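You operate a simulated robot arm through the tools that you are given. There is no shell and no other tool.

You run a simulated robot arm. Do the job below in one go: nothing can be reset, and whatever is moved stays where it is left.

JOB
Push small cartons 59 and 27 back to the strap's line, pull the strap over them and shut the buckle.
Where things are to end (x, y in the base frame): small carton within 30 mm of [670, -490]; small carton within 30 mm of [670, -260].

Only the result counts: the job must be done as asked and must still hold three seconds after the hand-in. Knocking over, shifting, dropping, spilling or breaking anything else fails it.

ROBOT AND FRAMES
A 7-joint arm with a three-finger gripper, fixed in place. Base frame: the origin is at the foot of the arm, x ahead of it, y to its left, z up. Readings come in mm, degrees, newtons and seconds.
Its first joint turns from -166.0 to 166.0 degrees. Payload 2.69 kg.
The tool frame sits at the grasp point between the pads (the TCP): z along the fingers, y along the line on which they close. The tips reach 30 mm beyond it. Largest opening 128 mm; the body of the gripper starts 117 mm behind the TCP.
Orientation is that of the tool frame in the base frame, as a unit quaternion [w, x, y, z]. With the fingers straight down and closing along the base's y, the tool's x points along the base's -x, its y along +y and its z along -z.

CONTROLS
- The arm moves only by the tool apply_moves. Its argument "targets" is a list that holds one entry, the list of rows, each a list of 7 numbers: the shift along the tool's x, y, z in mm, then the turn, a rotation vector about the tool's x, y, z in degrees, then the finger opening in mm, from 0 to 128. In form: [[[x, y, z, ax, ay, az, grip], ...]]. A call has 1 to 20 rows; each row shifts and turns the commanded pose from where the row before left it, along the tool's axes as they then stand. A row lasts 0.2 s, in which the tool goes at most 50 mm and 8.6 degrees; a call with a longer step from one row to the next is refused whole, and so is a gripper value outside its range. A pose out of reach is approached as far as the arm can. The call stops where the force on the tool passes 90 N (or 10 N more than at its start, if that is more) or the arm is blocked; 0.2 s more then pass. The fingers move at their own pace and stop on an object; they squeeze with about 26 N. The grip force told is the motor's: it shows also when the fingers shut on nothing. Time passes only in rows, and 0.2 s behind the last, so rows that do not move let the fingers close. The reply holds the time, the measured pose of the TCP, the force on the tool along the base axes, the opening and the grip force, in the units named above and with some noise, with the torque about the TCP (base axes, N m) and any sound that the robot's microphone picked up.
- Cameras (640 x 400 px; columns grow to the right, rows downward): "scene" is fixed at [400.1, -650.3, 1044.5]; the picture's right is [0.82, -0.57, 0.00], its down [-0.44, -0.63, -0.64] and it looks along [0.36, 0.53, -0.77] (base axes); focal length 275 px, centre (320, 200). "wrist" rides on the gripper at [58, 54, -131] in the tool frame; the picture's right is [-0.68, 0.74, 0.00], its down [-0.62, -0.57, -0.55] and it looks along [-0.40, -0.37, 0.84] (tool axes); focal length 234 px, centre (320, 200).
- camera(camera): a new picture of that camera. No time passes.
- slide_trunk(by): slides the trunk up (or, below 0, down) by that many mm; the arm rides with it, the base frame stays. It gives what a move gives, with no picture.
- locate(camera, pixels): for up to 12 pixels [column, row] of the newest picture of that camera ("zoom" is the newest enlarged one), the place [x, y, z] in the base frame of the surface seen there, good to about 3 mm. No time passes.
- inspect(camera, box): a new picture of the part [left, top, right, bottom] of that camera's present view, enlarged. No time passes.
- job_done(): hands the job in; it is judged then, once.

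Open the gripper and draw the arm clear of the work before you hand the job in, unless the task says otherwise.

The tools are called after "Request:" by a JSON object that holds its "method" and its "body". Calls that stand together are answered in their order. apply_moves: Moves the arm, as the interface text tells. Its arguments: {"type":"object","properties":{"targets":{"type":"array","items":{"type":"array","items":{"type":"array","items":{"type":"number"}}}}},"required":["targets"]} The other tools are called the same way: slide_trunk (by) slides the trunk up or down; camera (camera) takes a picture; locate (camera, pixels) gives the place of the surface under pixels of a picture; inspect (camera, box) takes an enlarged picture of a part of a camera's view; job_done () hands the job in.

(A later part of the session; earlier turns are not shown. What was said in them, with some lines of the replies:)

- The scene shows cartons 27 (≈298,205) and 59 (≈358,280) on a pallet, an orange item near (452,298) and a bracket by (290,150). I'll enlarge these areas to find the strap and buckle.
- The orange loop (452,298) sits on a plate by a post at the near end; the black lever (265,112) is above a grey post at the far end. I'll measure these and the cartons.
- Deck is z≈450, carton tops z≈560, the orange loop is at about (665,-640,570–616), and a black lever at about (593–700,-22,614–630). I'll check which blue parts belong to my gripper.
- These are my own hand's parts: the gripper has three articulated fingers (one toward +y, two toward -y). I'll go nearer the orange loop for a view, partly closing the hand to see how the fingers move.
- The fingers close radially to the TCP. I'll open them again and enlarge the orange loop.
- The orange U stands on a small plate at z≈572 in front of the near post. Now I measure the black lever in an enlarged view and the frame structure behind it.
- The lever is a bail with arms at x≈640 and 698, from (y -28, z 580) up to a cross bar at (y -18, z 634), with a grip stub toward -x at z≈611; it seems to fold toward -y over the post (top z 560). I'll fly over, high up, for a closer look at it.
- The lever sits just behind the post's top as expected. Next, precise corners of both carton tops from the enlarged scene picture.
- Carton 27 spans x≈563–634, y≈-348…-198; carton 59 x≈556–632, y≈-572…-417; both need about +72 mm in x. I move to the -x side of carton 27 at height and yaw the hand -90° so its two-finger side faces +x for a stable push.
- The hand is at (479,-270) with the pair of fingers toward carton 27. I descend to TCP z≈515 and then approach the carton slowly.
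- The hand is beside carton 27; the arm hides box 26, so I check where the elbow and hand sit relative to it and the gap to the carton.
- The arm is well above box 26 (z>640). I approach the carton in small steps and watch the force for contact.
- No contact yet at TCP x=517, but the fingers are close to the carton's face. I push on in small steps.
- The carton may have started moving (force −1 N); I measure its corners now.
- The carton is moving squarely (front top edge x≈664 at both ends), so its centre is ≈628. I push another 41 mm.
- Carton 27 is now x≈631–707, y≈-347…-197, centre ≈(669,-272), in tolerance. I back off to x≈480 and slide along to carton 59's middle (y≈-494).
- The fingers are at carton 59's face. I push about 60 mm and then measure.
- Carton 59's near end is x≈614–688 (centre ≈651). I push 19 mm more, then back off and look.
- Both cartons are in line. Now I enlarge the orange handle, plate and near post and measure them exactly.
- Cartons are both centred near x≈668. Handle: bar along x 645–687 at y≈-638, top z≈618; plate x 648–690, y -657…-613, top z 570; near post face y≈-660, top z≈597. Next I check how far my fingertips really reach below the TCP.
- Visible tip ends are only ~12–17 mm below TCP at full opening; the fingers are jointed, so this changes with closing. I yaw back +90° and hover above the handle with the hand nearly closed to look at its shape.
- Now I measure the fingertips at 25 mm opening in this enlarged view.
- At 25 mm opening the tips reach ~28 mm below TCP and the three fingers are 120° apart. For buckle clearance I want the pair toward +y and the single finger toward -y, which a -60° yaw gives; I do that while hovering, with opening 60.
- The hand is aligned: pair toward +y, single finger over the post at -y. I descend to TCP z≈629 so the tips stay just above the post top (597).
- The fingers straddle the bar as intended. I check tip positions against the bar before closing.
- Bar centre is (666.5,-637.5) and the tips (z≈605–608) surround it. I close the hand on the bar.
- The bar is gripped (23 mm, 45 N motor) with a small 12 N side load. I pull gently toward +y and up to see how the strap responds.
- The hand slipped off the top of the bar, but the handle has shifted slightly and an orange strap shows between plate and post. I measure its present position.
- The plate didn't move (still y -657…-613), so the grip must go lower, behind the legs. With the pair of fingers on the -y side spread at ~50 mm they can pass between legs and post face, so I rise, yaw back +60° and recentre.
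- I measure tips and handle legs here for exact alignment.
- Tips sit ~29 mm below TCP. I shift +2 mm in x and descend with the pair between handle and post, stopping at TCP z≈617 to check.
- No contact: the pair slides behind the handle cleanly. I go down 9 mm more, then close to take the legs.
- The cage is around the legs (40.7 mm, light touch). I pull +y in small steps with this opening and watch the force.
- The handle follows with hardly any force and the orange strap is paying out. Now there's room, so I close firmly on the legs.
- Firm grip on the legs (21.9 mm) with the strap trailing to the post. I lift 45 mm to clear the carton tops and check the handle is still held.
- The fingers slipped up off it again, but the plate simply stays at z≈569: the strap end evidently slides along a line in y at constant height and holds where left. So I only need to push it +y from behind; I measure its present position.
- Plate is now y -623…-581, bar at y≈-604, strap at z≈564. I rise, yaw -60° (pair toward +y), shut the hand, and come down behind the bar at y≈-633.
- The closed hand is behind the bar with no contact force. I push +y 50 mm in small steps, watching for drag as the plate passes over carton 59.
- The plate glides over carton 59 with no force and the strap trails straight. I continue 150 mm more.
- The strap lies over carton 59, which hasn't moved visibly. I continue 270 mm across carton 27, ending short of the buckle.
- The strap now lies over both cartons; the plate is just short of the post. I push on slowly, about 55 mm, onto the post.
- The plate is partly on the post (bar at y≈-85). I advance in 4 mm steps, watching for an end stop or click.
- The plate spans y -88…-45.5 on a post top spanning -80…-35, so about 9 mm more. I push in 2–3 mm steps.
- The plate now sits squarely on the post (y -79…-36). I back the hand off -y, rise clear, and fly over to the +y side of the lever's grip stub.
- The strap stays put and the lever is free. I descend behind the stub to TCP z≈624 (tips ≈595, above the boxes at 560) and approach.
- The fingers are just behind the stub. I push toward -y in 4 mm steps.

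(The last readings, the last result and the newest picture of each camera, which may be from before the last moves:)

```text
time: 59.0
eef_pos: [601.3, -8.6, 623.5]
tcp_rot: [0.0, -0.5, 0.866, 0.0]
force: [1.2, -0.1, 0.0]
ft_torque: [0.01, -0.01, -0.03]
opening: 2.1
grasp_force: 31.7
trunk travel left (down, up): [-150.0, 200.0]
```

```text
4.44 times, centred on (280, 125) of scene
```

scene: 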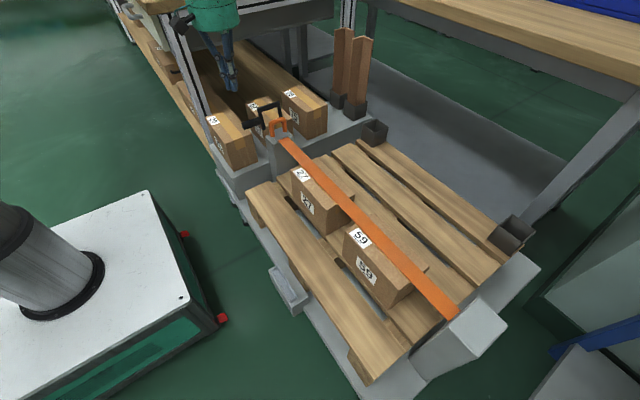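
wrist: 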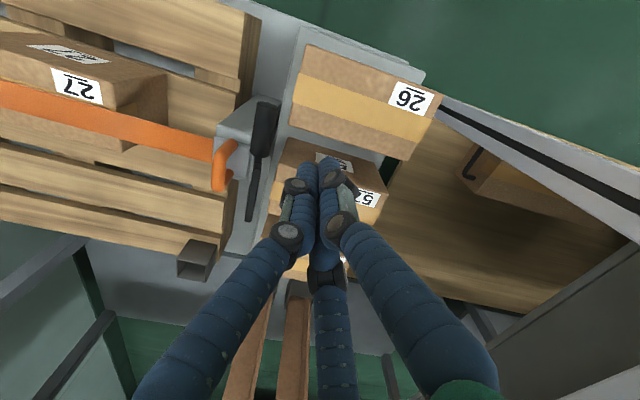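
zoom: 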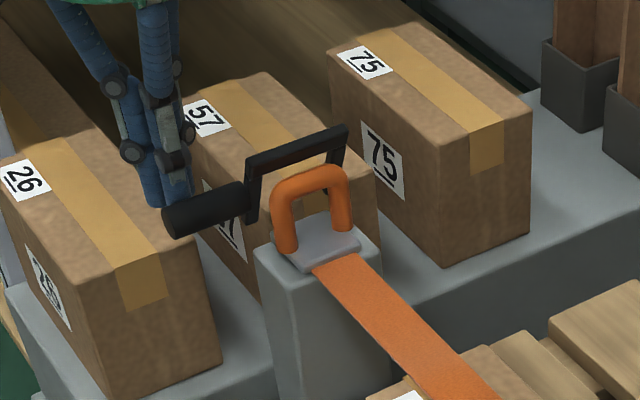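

The lever swings easily toward -y. I continue 22 mm.

Request:
{"method": "apply_moves", "body": {"targets": [[[3.46, -2, 0, 0, 0, 0, 0], [3.46, -2, 0, 0, 0, 0, 0], [3.46, -2, 0, 0, 0, 0, 0], [3.46, -2, 0, 0, 0, 0, 0], [3.46, -2, 0, 0, 0, 0, 0], [1.73, -1, 0, 0, 0, 0, 0]]]}}

Request:
{"method": "inspect", "body": {"camera": "wrist", "box": [200, 90, 400, 230]}}

Request:
{"method": "inspect", "body": {"camera": "scene", "box": [220, 80, 340, 170]}}

Request:
{"method": "locate", "body": {"camera": "zoom", "pixels": [[185, 215], [230, 200], [260, 190], [270, 170], [330, 150], [340, 160], [310, 185]]}}

```text
time: 60.4
eef_pos: [599.4, -31.9, 623.9]
tcp_rot: [0.0, -0.5, 0.866, -0.001]
force: [0.1, 0.1, -0.6]
ft_torque: [-0.01, 0.01, -0.01]
opening: 2.3
grasp_force: 31.5
trunk travel left (down, up): [-150.0, 200.0]
```

```text
2.86 times, centred on (300, 160) of wrist
```

zoom: 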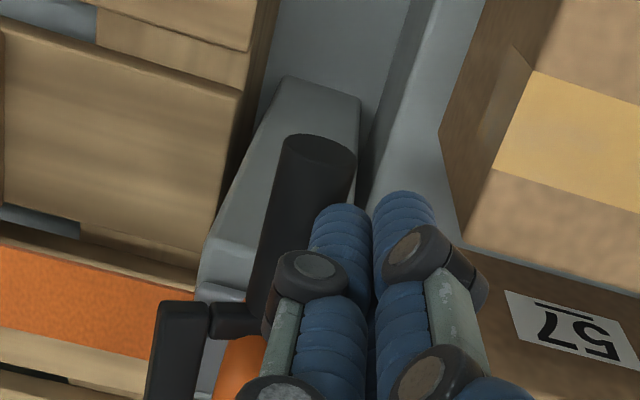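

```text
4.44 times, centred on (280, 125) of scene
```

zoom: 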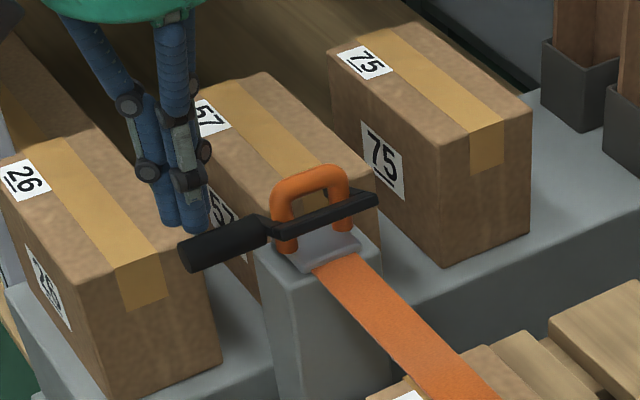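

```text
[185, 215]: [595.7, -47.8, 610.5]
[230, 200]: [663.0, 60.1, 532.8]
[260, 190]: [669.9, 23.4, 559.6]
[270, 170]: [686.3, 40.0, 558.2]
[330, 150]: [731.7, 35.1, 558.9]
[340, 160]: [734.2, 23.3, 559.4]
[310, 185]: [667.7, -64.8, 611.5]
```

The bail has passed over the orange handle freely, about 50–60° down. I measure the stub's present position before pressing down from above.

Request:
{"method": "locate", "body": {"camera": "zoom", "pixels": [[220, 245], [225, 232], [235, 255], [190, 255], [320, 215], [360, 200], [275, 235], [370, 205]]}}

```text
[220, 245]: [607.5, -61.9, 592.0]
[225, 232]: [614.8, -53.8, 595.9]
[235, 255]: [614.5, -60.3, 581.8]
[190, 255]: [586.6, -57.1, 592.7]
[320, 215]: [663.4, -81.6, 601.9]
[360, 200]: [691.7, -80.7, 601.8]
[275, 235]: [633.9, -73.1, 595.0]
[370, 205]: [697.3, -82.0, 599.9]
```

The stub is now at y≈-55, z≈588 (top ≈600) and the cross bar at (y -81, z 601). I lift 20 mm, move over the stub, then press down in small steps.

Request:
{"method": "apply_moves", "body": {"targets": [[[0, 0, -22, 0, 0, 0, 0], [13, -7.5, 0, 0, 0, 0, 0], [10.4, -6, 0, 0, 0, 0, 0], [0, 0, 8, 0, 0, 0, 0], [0, 0, 5, 0, 0, 0, 0], [0, 0, 4, 0, 0, 0, 0], [0, 0, 4, 0, 0, 0, 0], [0, 0, 3, 0, 0, 0, 0]]]}}

Request:
{"method": "inspect", "body": {"camera": "scene", "box": [220, 80, 340, 170]}}

Request:
{"method": "inspect", "body": {"camera": "wrist", "box": [200, 90, 400, 230]}}

```text
time: 62.2
eef_pos: [601.9, -58.1, 621.5]
tcp_rot: [0.0, -0.5, 0.866, 0.0]
force: [0.3, -5.9, 4.5]
ft_torque: [-0.17, -0.14, -0.11]
opening: 2.0
grasp_force: 31.2
trunk travel left (down, up): [-150.0, 200.0]
```

```text
4.44 times, centred on (280, 125) of scene
```

zoom: 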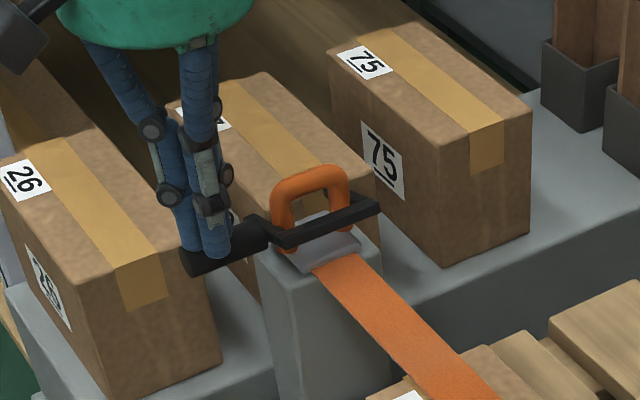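

```text
2.86 times, centred on (300, 160) of wrist
```

zoom: 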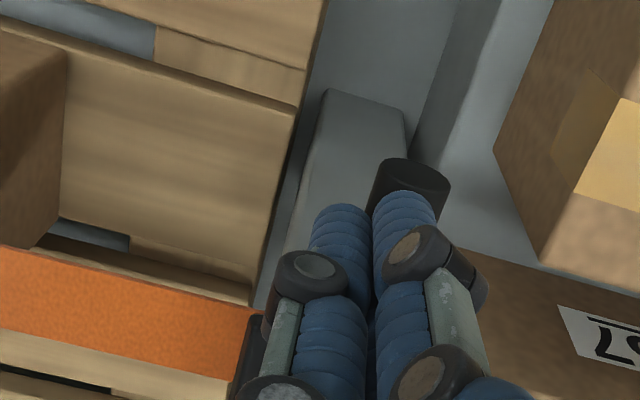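

Contact is on the stub's -y shoulder (force -5.9 N in y). I lift slightly, shift +9 mm in y so I press on top, and go down further.

Request:
{"method": "apply_moves", "body": {"targets": [[[0, 0, -5, 0, 0, 0, 0], [-7.8, 4.5, 0, 0, 0, 0, 0], [0, 0, 5, 0, 0, 0, 0], [0, 0, 3, 0, 0, 0, 0], [0, 0, 3, 0, 0, 0, 0], [0, 0, 3, 0, 0, 0, 0], [0, 0, 3, 0, 0, 0, 0]]]}}

Request:
{"method": "inspect", "body": {"camera": "scene", "box": [220, 80, 340, 170]}}

Request:
{"method": "inspect", "body": {"camera": "wrist", "box": [200, 90, 400, 230]}}

```text
time: 63.8
eef_pos: [600.6, -49.2, 610.7]
tcp_rot: [0.0, -0.501, 0.865, -0.001]
force: [-9.2, 0.9, 35.2]
ft_torque: [-0.12, 0.44, 0.02]
opening: 6.0
grasp_force: 31.5
trunk travel left (down, up): [-150.0, 200.0]
```

```text
4.44 times, centred on (280, 125) of scene
```

zoom: 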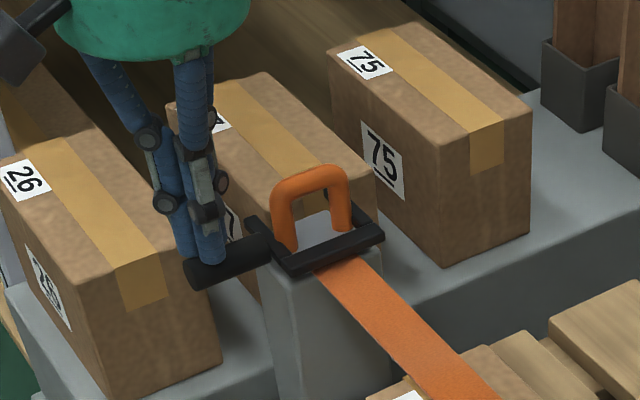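

```text
2.86 times, centred on (300, 160) of wrist
```

zoom: 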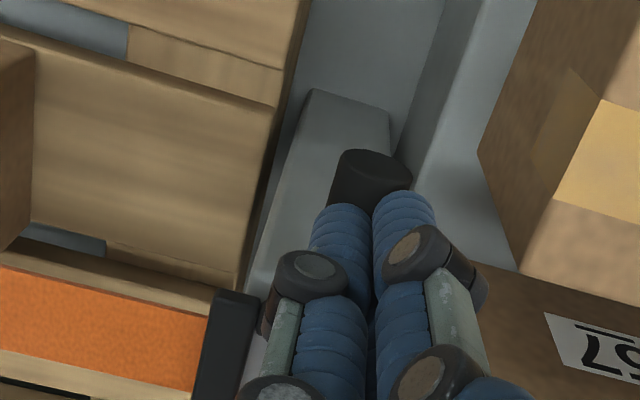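

The bail is nearly flat and the reaction is up to 35 N. I measure the cross bar and arms to judge how far remains.

Request:
{"method": "locate", "body": {"camera": "zoom", "pixels": [[330, 250], [375, 232], [290, 268], [265, 240], [260, 225], [240, 255], [205, 280], [350, 205]]}}

```text
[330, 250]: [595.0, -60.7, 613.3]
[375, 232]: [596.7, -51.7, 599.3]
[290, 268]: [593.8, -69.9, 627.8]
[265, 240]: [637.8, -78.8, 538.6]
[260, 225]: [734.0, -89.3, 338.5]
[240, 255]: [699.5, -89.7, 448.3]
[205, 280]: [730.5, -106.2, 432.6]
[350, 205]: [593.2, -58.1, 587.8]
```

That used the wrist enlargement; I retake the scene enlargement and measure there.

Request:
{"method": "inspect", "body": {"camera": "scene", "box": [220, 80, 340, 170]}}

Request:
{"method": "locate", "body": {"camera": "zoom", "pixels": [[330, 250], [375, 232], [290, 268], [265, 240], [260, 225], [240, 255], [205, 280], [330, 262], [255, 250], [350, 205]]}}

```text
4.44 times, centred on (280, 125) of scene
```

zoom: 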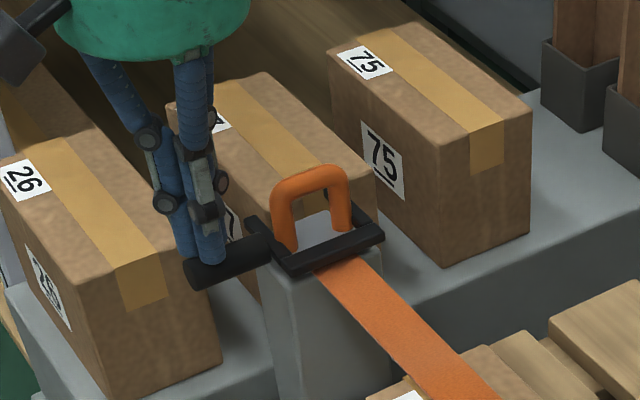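

```text
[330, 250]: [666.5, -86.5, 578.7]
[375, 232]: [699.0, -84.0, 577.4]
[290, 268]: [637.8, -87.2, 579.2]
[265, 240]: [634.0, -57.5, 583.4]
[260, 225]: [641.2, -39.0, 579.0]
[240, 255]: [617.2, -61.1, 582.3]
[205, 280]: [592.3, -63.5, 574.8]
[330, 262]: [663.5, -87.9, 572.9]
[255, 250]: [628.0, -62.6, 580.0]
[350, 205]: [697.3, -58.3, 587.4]
```

The cross bar is at z≈574–579, y≈-87, about horizontal. I press a little harder to see whether it seats or clicks.

Request:
{"method": "apply_moves", "body": {"targets": [[[0, 0, 2, 0, 0, 0, 0], [0, 0, 2, 0, 0, 0, 0], [0, 0, 2, 0, 0, 0, 0], [0, 0, 0, 0, 0, 0, 0]]]}}

Request:
{"method": "inspect", "body": {"camera": "scene", "box": [220, 80, 340, 170]}}

Request:
{"method": "locate", "body": {"camera": "zoom", "pixels": [[330, 250], [375, 232], [290, 268], [265, 240], [330, 262], [255, 250]]}}

```text
time: 64.4
eef_pos: [602.4, -49.2, 612.5]
tcp_rot: [0.002, -0.501, 0.865, -0.001]
force: [-17.7, 3.8, 60.0]
ft_torque: [-0.17, 0.71, 0.0]
opening: 6.2
grasp_force: 31.7
trunk travel left (down, up): [-150.0, 200.0]
stopped in row 2: the force on the tool passed its limit at 97 N (the readings are from after the stop); the commanded pose is now the measured one
```

```text
4.44 times, centred on (280, 125) of scene
```

zoom: 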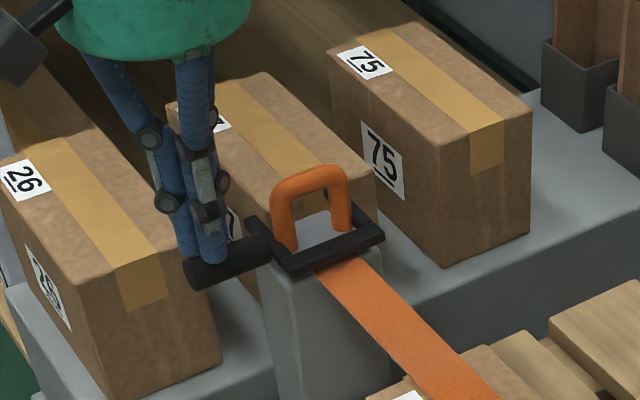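

```text
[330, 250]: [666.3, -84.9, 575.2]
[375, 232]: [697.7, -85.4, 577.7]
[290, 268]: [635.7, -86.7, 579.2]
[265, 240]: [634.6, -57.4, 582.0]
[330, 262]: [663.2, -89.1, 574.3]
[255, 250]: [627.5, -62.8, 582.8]
```

The lever is on a hard stop. I lift off carefully and check it stays shut.

Request:
{"method": "apply_moves", "body": {"targets": [[[0, 0, -5, 0, 0, 0, 0], [0, 0, -15, 0, 0, 0, 0], [0, 0, -40, 0, 0, 0, 0], [0, 0, -40, 0, 0, 0, 0], [0, 0, -40, 0, 0, 0, 20], [43, -25, 0, 0, 0, 0, 20], [43, -25, 0, 0, 0, 0, 20], [0, 0, 0, 0, 0, 0, 20]]]}}

Request:
{"method": "camera", "body": {"camera": "scene"}}

Request:
{"method": "camera", "body": {"camera": "wrist"}}

Request:
{"method": "inspect", "body": {"camera": "scene", "box": [220, 80, 340, 170]}}

Request:
{"method": "locate", "body": {"camera": "zoom", "pixels": [[330, 250], [375, 232], [290, 268], [265, 240], [330, 262], [255, 250], [215, 265], [310, 178], [315, 225]]}}

```text
time: 66.2
eef_pos: [602.7, -148.6, 748.3]
tcp_rot: [0.001, -0.501, 0.866, 0.001]
force: [0.4, -1.1, -0.2]
ft_torque: [0.05, 0.03, 0.01]
opening: 19.9
grasp_force: 0.0
trunk travel left (down, up): [-150.0, 200.0]
```

```text
taken
```

scene: 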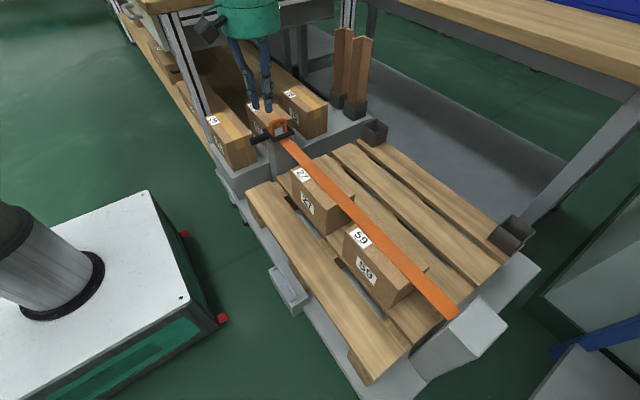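

```text
taken
```

wrist: 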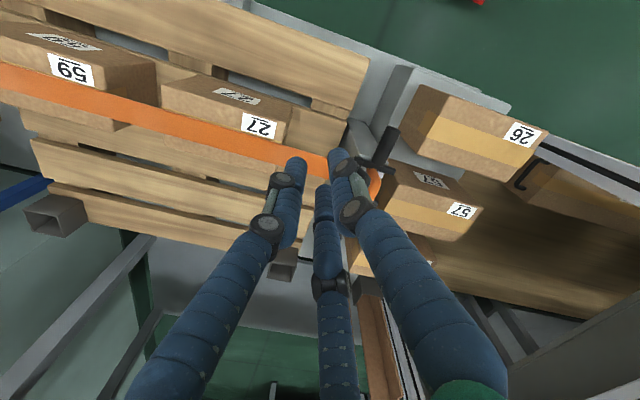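

```text
4.44 times, centred on (280, 125) of scene
```

zoom: 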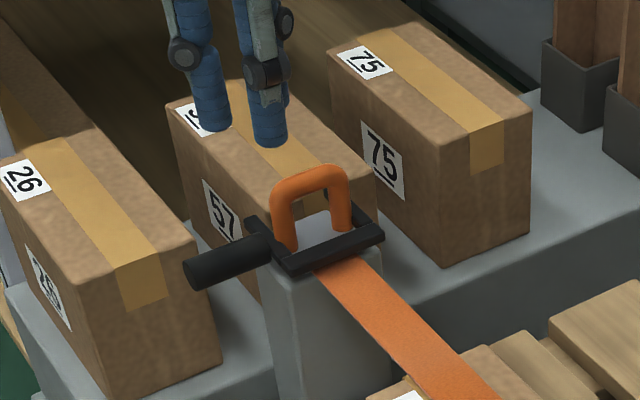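

```text
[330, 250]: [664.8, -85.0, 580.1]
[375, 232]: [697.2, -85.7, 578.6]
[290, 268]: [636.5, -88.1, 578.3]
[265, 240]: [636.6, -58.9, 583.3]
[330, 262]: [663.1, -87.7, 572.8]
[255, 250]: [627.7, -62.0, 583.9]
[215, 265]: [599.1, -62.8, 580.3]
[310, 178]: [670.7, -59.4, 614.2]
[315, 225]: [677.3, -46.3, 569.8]
```

The bail stays shut with its bar at z≈575 in front of the plate, and both cartons look in place. I verify that the strap end is really held by nudging the orange handle lightly; first I come down on its -y side above the cross bar.

Request:
{"method": "apply_moves", "body": {"targets": [[[-40.3, -13.2, 0, 0, 0, 0, 0], [-40.3, -13.2, 0, 0, 0, 0, 0], [0, 0, 45, 0, 0, 0, 0], [0, 0, 45, 0, 0, 0, 0], [0, 0, 25, 0, 0, 0, 0], [0, 0, 11, 0, 0, 0, 0], [0, 0, 0, 0, 0, 0, 0]]]}}

Request:
{"method": "inspect", "body": {"camera": "scene", "box": [220, 80, 340, 170]}}

Request:
{"method": "inspect", "body": {"camera": "scene", "box": [260, 140, 460, 330]}}

```text
time: 67.8
eef_pos: [665.5, -92.9, 623.2]
tcp_rot: [0.0, -0.501, 0.866, -0.001]
force: [0.5, -0.4, -0.2]
ft_torque: [0.01, 0.01, 0.01]
opening: 2.2
grasp_force: 25.8
trunk travel left (down, up): [-150.0, 200.0]
```

```text
4.44 times, centred on (280, 125) of scene
```

zoom: 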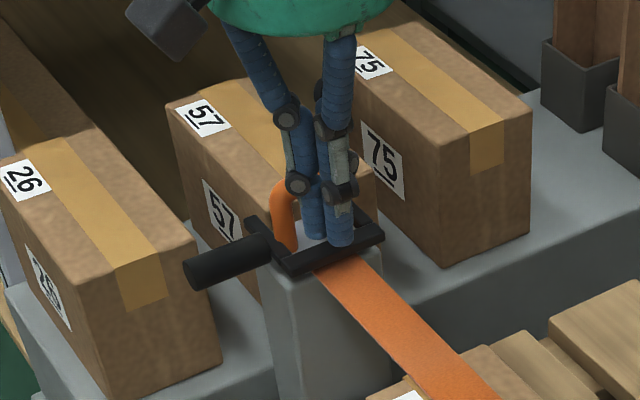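

```text
2.11 times, centred on (360, 235) of scene
```

zoom: 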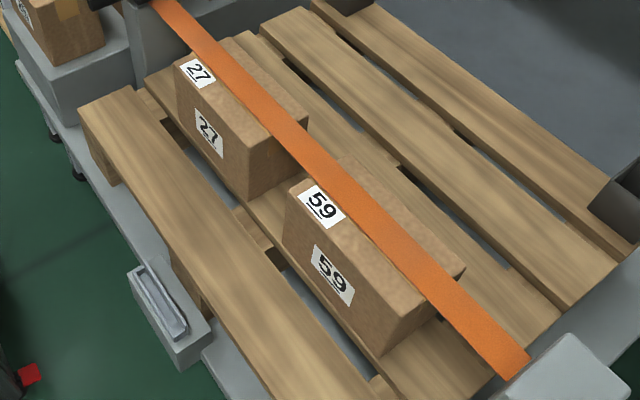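

The strap lies over both cartons. I measure the carton corners and then nudge the handle +y in 2 mm steps.

Request:
{"method": "locate", "body": {"camera": "zoom", "pixels": [[178, 68], [250, 148], [306, 118], [248, 32], [288, 192], [383, 312], [464, 268], [382, 354], [360, 160]]}}

Request:
{"method": "apply_moves", "body": {"targets": [[[-4.33, 2.5, 0, 0, 0, 0, 0], [-3.46, 2, 0, 0, 0, 0, 0], [-1.73, 1, 0, 0, 0, 0, 0], [-1.73, 1, 0, 0, 0, 0, 0]]]}}

```text
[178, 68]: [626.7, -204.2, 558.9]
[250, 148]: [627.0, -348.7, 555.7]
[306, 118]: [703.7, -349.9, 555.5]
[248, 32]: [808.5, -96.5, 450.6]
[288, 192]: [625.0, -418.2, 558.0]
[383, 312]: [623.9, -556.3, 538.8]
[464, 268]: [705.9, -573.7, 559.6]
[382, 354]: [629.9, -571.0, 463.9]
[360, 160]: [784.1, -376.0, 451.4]
```

```text
time: 68.8
eef_pos: [665.7, -78.6, 623.3]
tcp_rot: [0.0, -0.5, 0.866, -0.001]
force: [0.2, -0.1, 0.2]
ft_torque: [0.03, -0.01, 0.03]
opening: 2.0
grasp_force: 26.3
trunk travel left (down, up): [-150.0, 200.0]
```

Cartons are at ≈(666,-274) and (666,-495), within tolerance. No contact yet at TCP y -78.6; the earlier contact end was -75.4, so I step 1 mm at a time.

Request:
{"method": "apply_moves", "body": {"targets": [[[-1.73, 1, 0, 0, 0, 0, 0], [-0.87, 0.5, 0, 0, 0, 0, 0], [-0.87, 0.5, 0, 0, 0, 0, 0], [0, 0, 0, 0, 0, 0, 0]]]}}

Request:
{"method": "apply_moves", "body": {"targets": [[[-0.87, 0.5, 0, 0, 0, 0, 0], [-0.87, 0.5, 0, 0, 0, 0, 0], [0, 0, 0, 0, 0, 0, 0]]]}}

```text
time: 69.8
eef_pos: [665.8, -75.3, 623.6]
tcp_rot: [0.001, -0.5, 0.866, 0.0]
force: [-3.0, -18.8, 6.1]
ft_torque: [-0.15, 0.06, 0.05]
opening: 6.0
grasp_force: 31.7
trunk travel left (down, up): [-150.0, 200.0]
```

```text
time: 70.6
eef_pos: [665.9, -75.7, 623.5]
tcp_rot: [0.002, -0.5, 0.866, 0.0]
force: [-2.4, -63.2, -3.2]
ft_torque: [-0.85, -0.01, 0.0]
opening: 6.3
grasp_force: 31.6
trunk travel left (down, up): [-150.0, 200.0]
```

The handle now resists firmly (63 N without moving), whereas it slid freely before, so it is held. I back off, rise, and draw the arm clear with the hand open.

Request:
{"method": "apply_moves", "body": {"targets": [[[4.33, -2.5, 0, 0, 0, 0, 0], [8.66, -5, 0, 0, 0, 0, 0], [0, 0, -25, 0, 0, 0, 0], [0, 0, -45, 0, 0, 0, 0], [0, 0, -45, 0, 0, 0, 0], [0, 0, -45, 0, 0, 0, 40], [0, 0, -30, 0, 0, 0, 128], [40, 0, 0, 0, 0, 0, 128], [40, 0, 0, 0, 0, 0, 128], [40, 0, 0, 0, 0, 0, 128], [40, 0, 0, 0, 0, 0, 128], [40, 0, 0, 0, 0, 0, 128], [40, 0, 0, 0, 0, 0, 128], [0, 0, 0, 0, 0, 0, 128]]]}}

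Request:
{"method": "camera", "body": {"camera": "scene"}}

Request:
{"method": "camera", "body": {"camera": "wrist"}}

Request:
{"method": "inspect", "body": {"camera": "scene", "box": [220, 80, 340, 170]}}

Request:
{"method": "locate", "body": {"camera": "zoom", "pixels": [[330, 250], [375, 232], [290, 268], [265, 240], [310, 178], [315, 225], [215, 265]]}}

```text
time: 73.6
eef_pos: [544.2, -293.2, 812.9]
tcp_rot: [0.001, -0.501, 0.865, 0.001]
force: [1.0, -0.1, 0.1]
ft_torque: [0.01, -0.03, -0.01]
opening: 127.9
grasp_force: 0.1
trunk travel left (down, up): [-150.0, 200.0]
```

```text
taken
```

scene: 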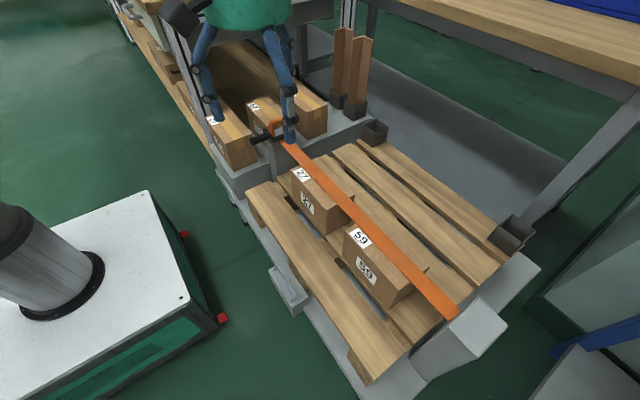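

```text
taken
```

wrist: 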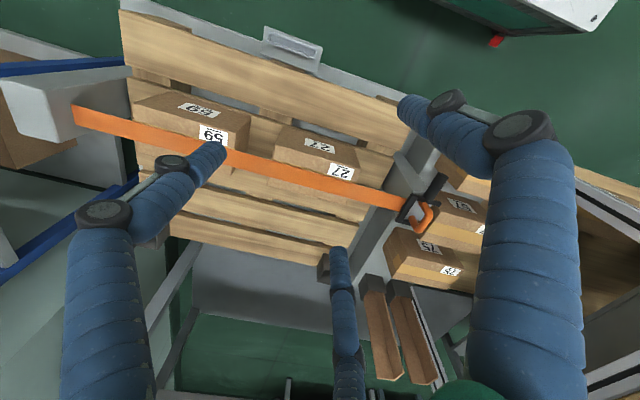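

```text
4.44 times, centred on (280, 125) of scene
```

zoom: 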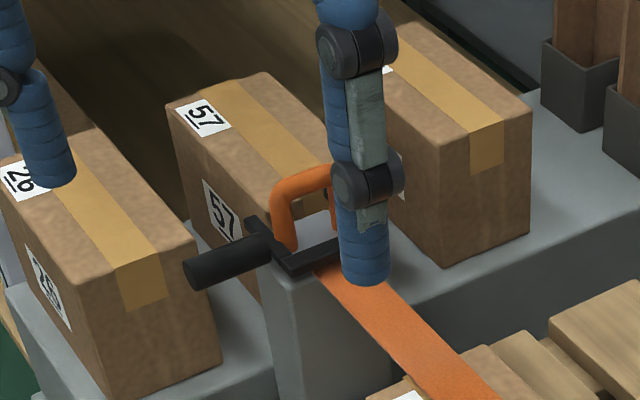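

```text
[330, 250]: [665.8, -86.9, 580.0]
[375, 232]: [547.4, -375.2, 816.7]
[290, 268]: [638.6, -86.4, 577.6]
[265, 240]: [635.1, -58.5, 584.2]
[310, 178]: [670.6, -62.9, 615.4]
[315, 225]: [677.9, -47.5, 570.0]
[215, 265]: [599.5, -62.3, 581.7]
```

The lever is still flat (bar z≈579), the orange handle is on the post, the strap lies over both cartons, and nothing else has moved. The hand is open and well clear, so I hand the job in.

Request:
{"method": "job_done", "body": {}}

```text
The job is handed in.
```

The job is handed in. Both cartons are on the strap's line, the strap lies over them and the buckle lever is shut.

- **Cartons:** at the last measurement, carton 59 was at about (666, -495) and carton 27 at about (666, -274). Both are within the 30 mm allowed of (670, -490) and (670, -260).
- **Strap:** the plate at the strap's end sits squarely on the far post.
- **Buckle:** the lever is down on its stop and stayed down after I lifted off. I heard no click. I then pushed the handle toward the buckle, and it held against about 63 N without moving; before the lever was shut it had slid freely. I take it as held, though an end stop in that direction would feel the same, and I did not try pulling it back out.
- **Everything else:** I saw nothing else moved in the pictures. My fingers slipped off the orange handle twice while trying to grip and lift it. The strap end stayed where it was, so I slid it across from behind instead.

The hand is open and drawn clear, above the work.
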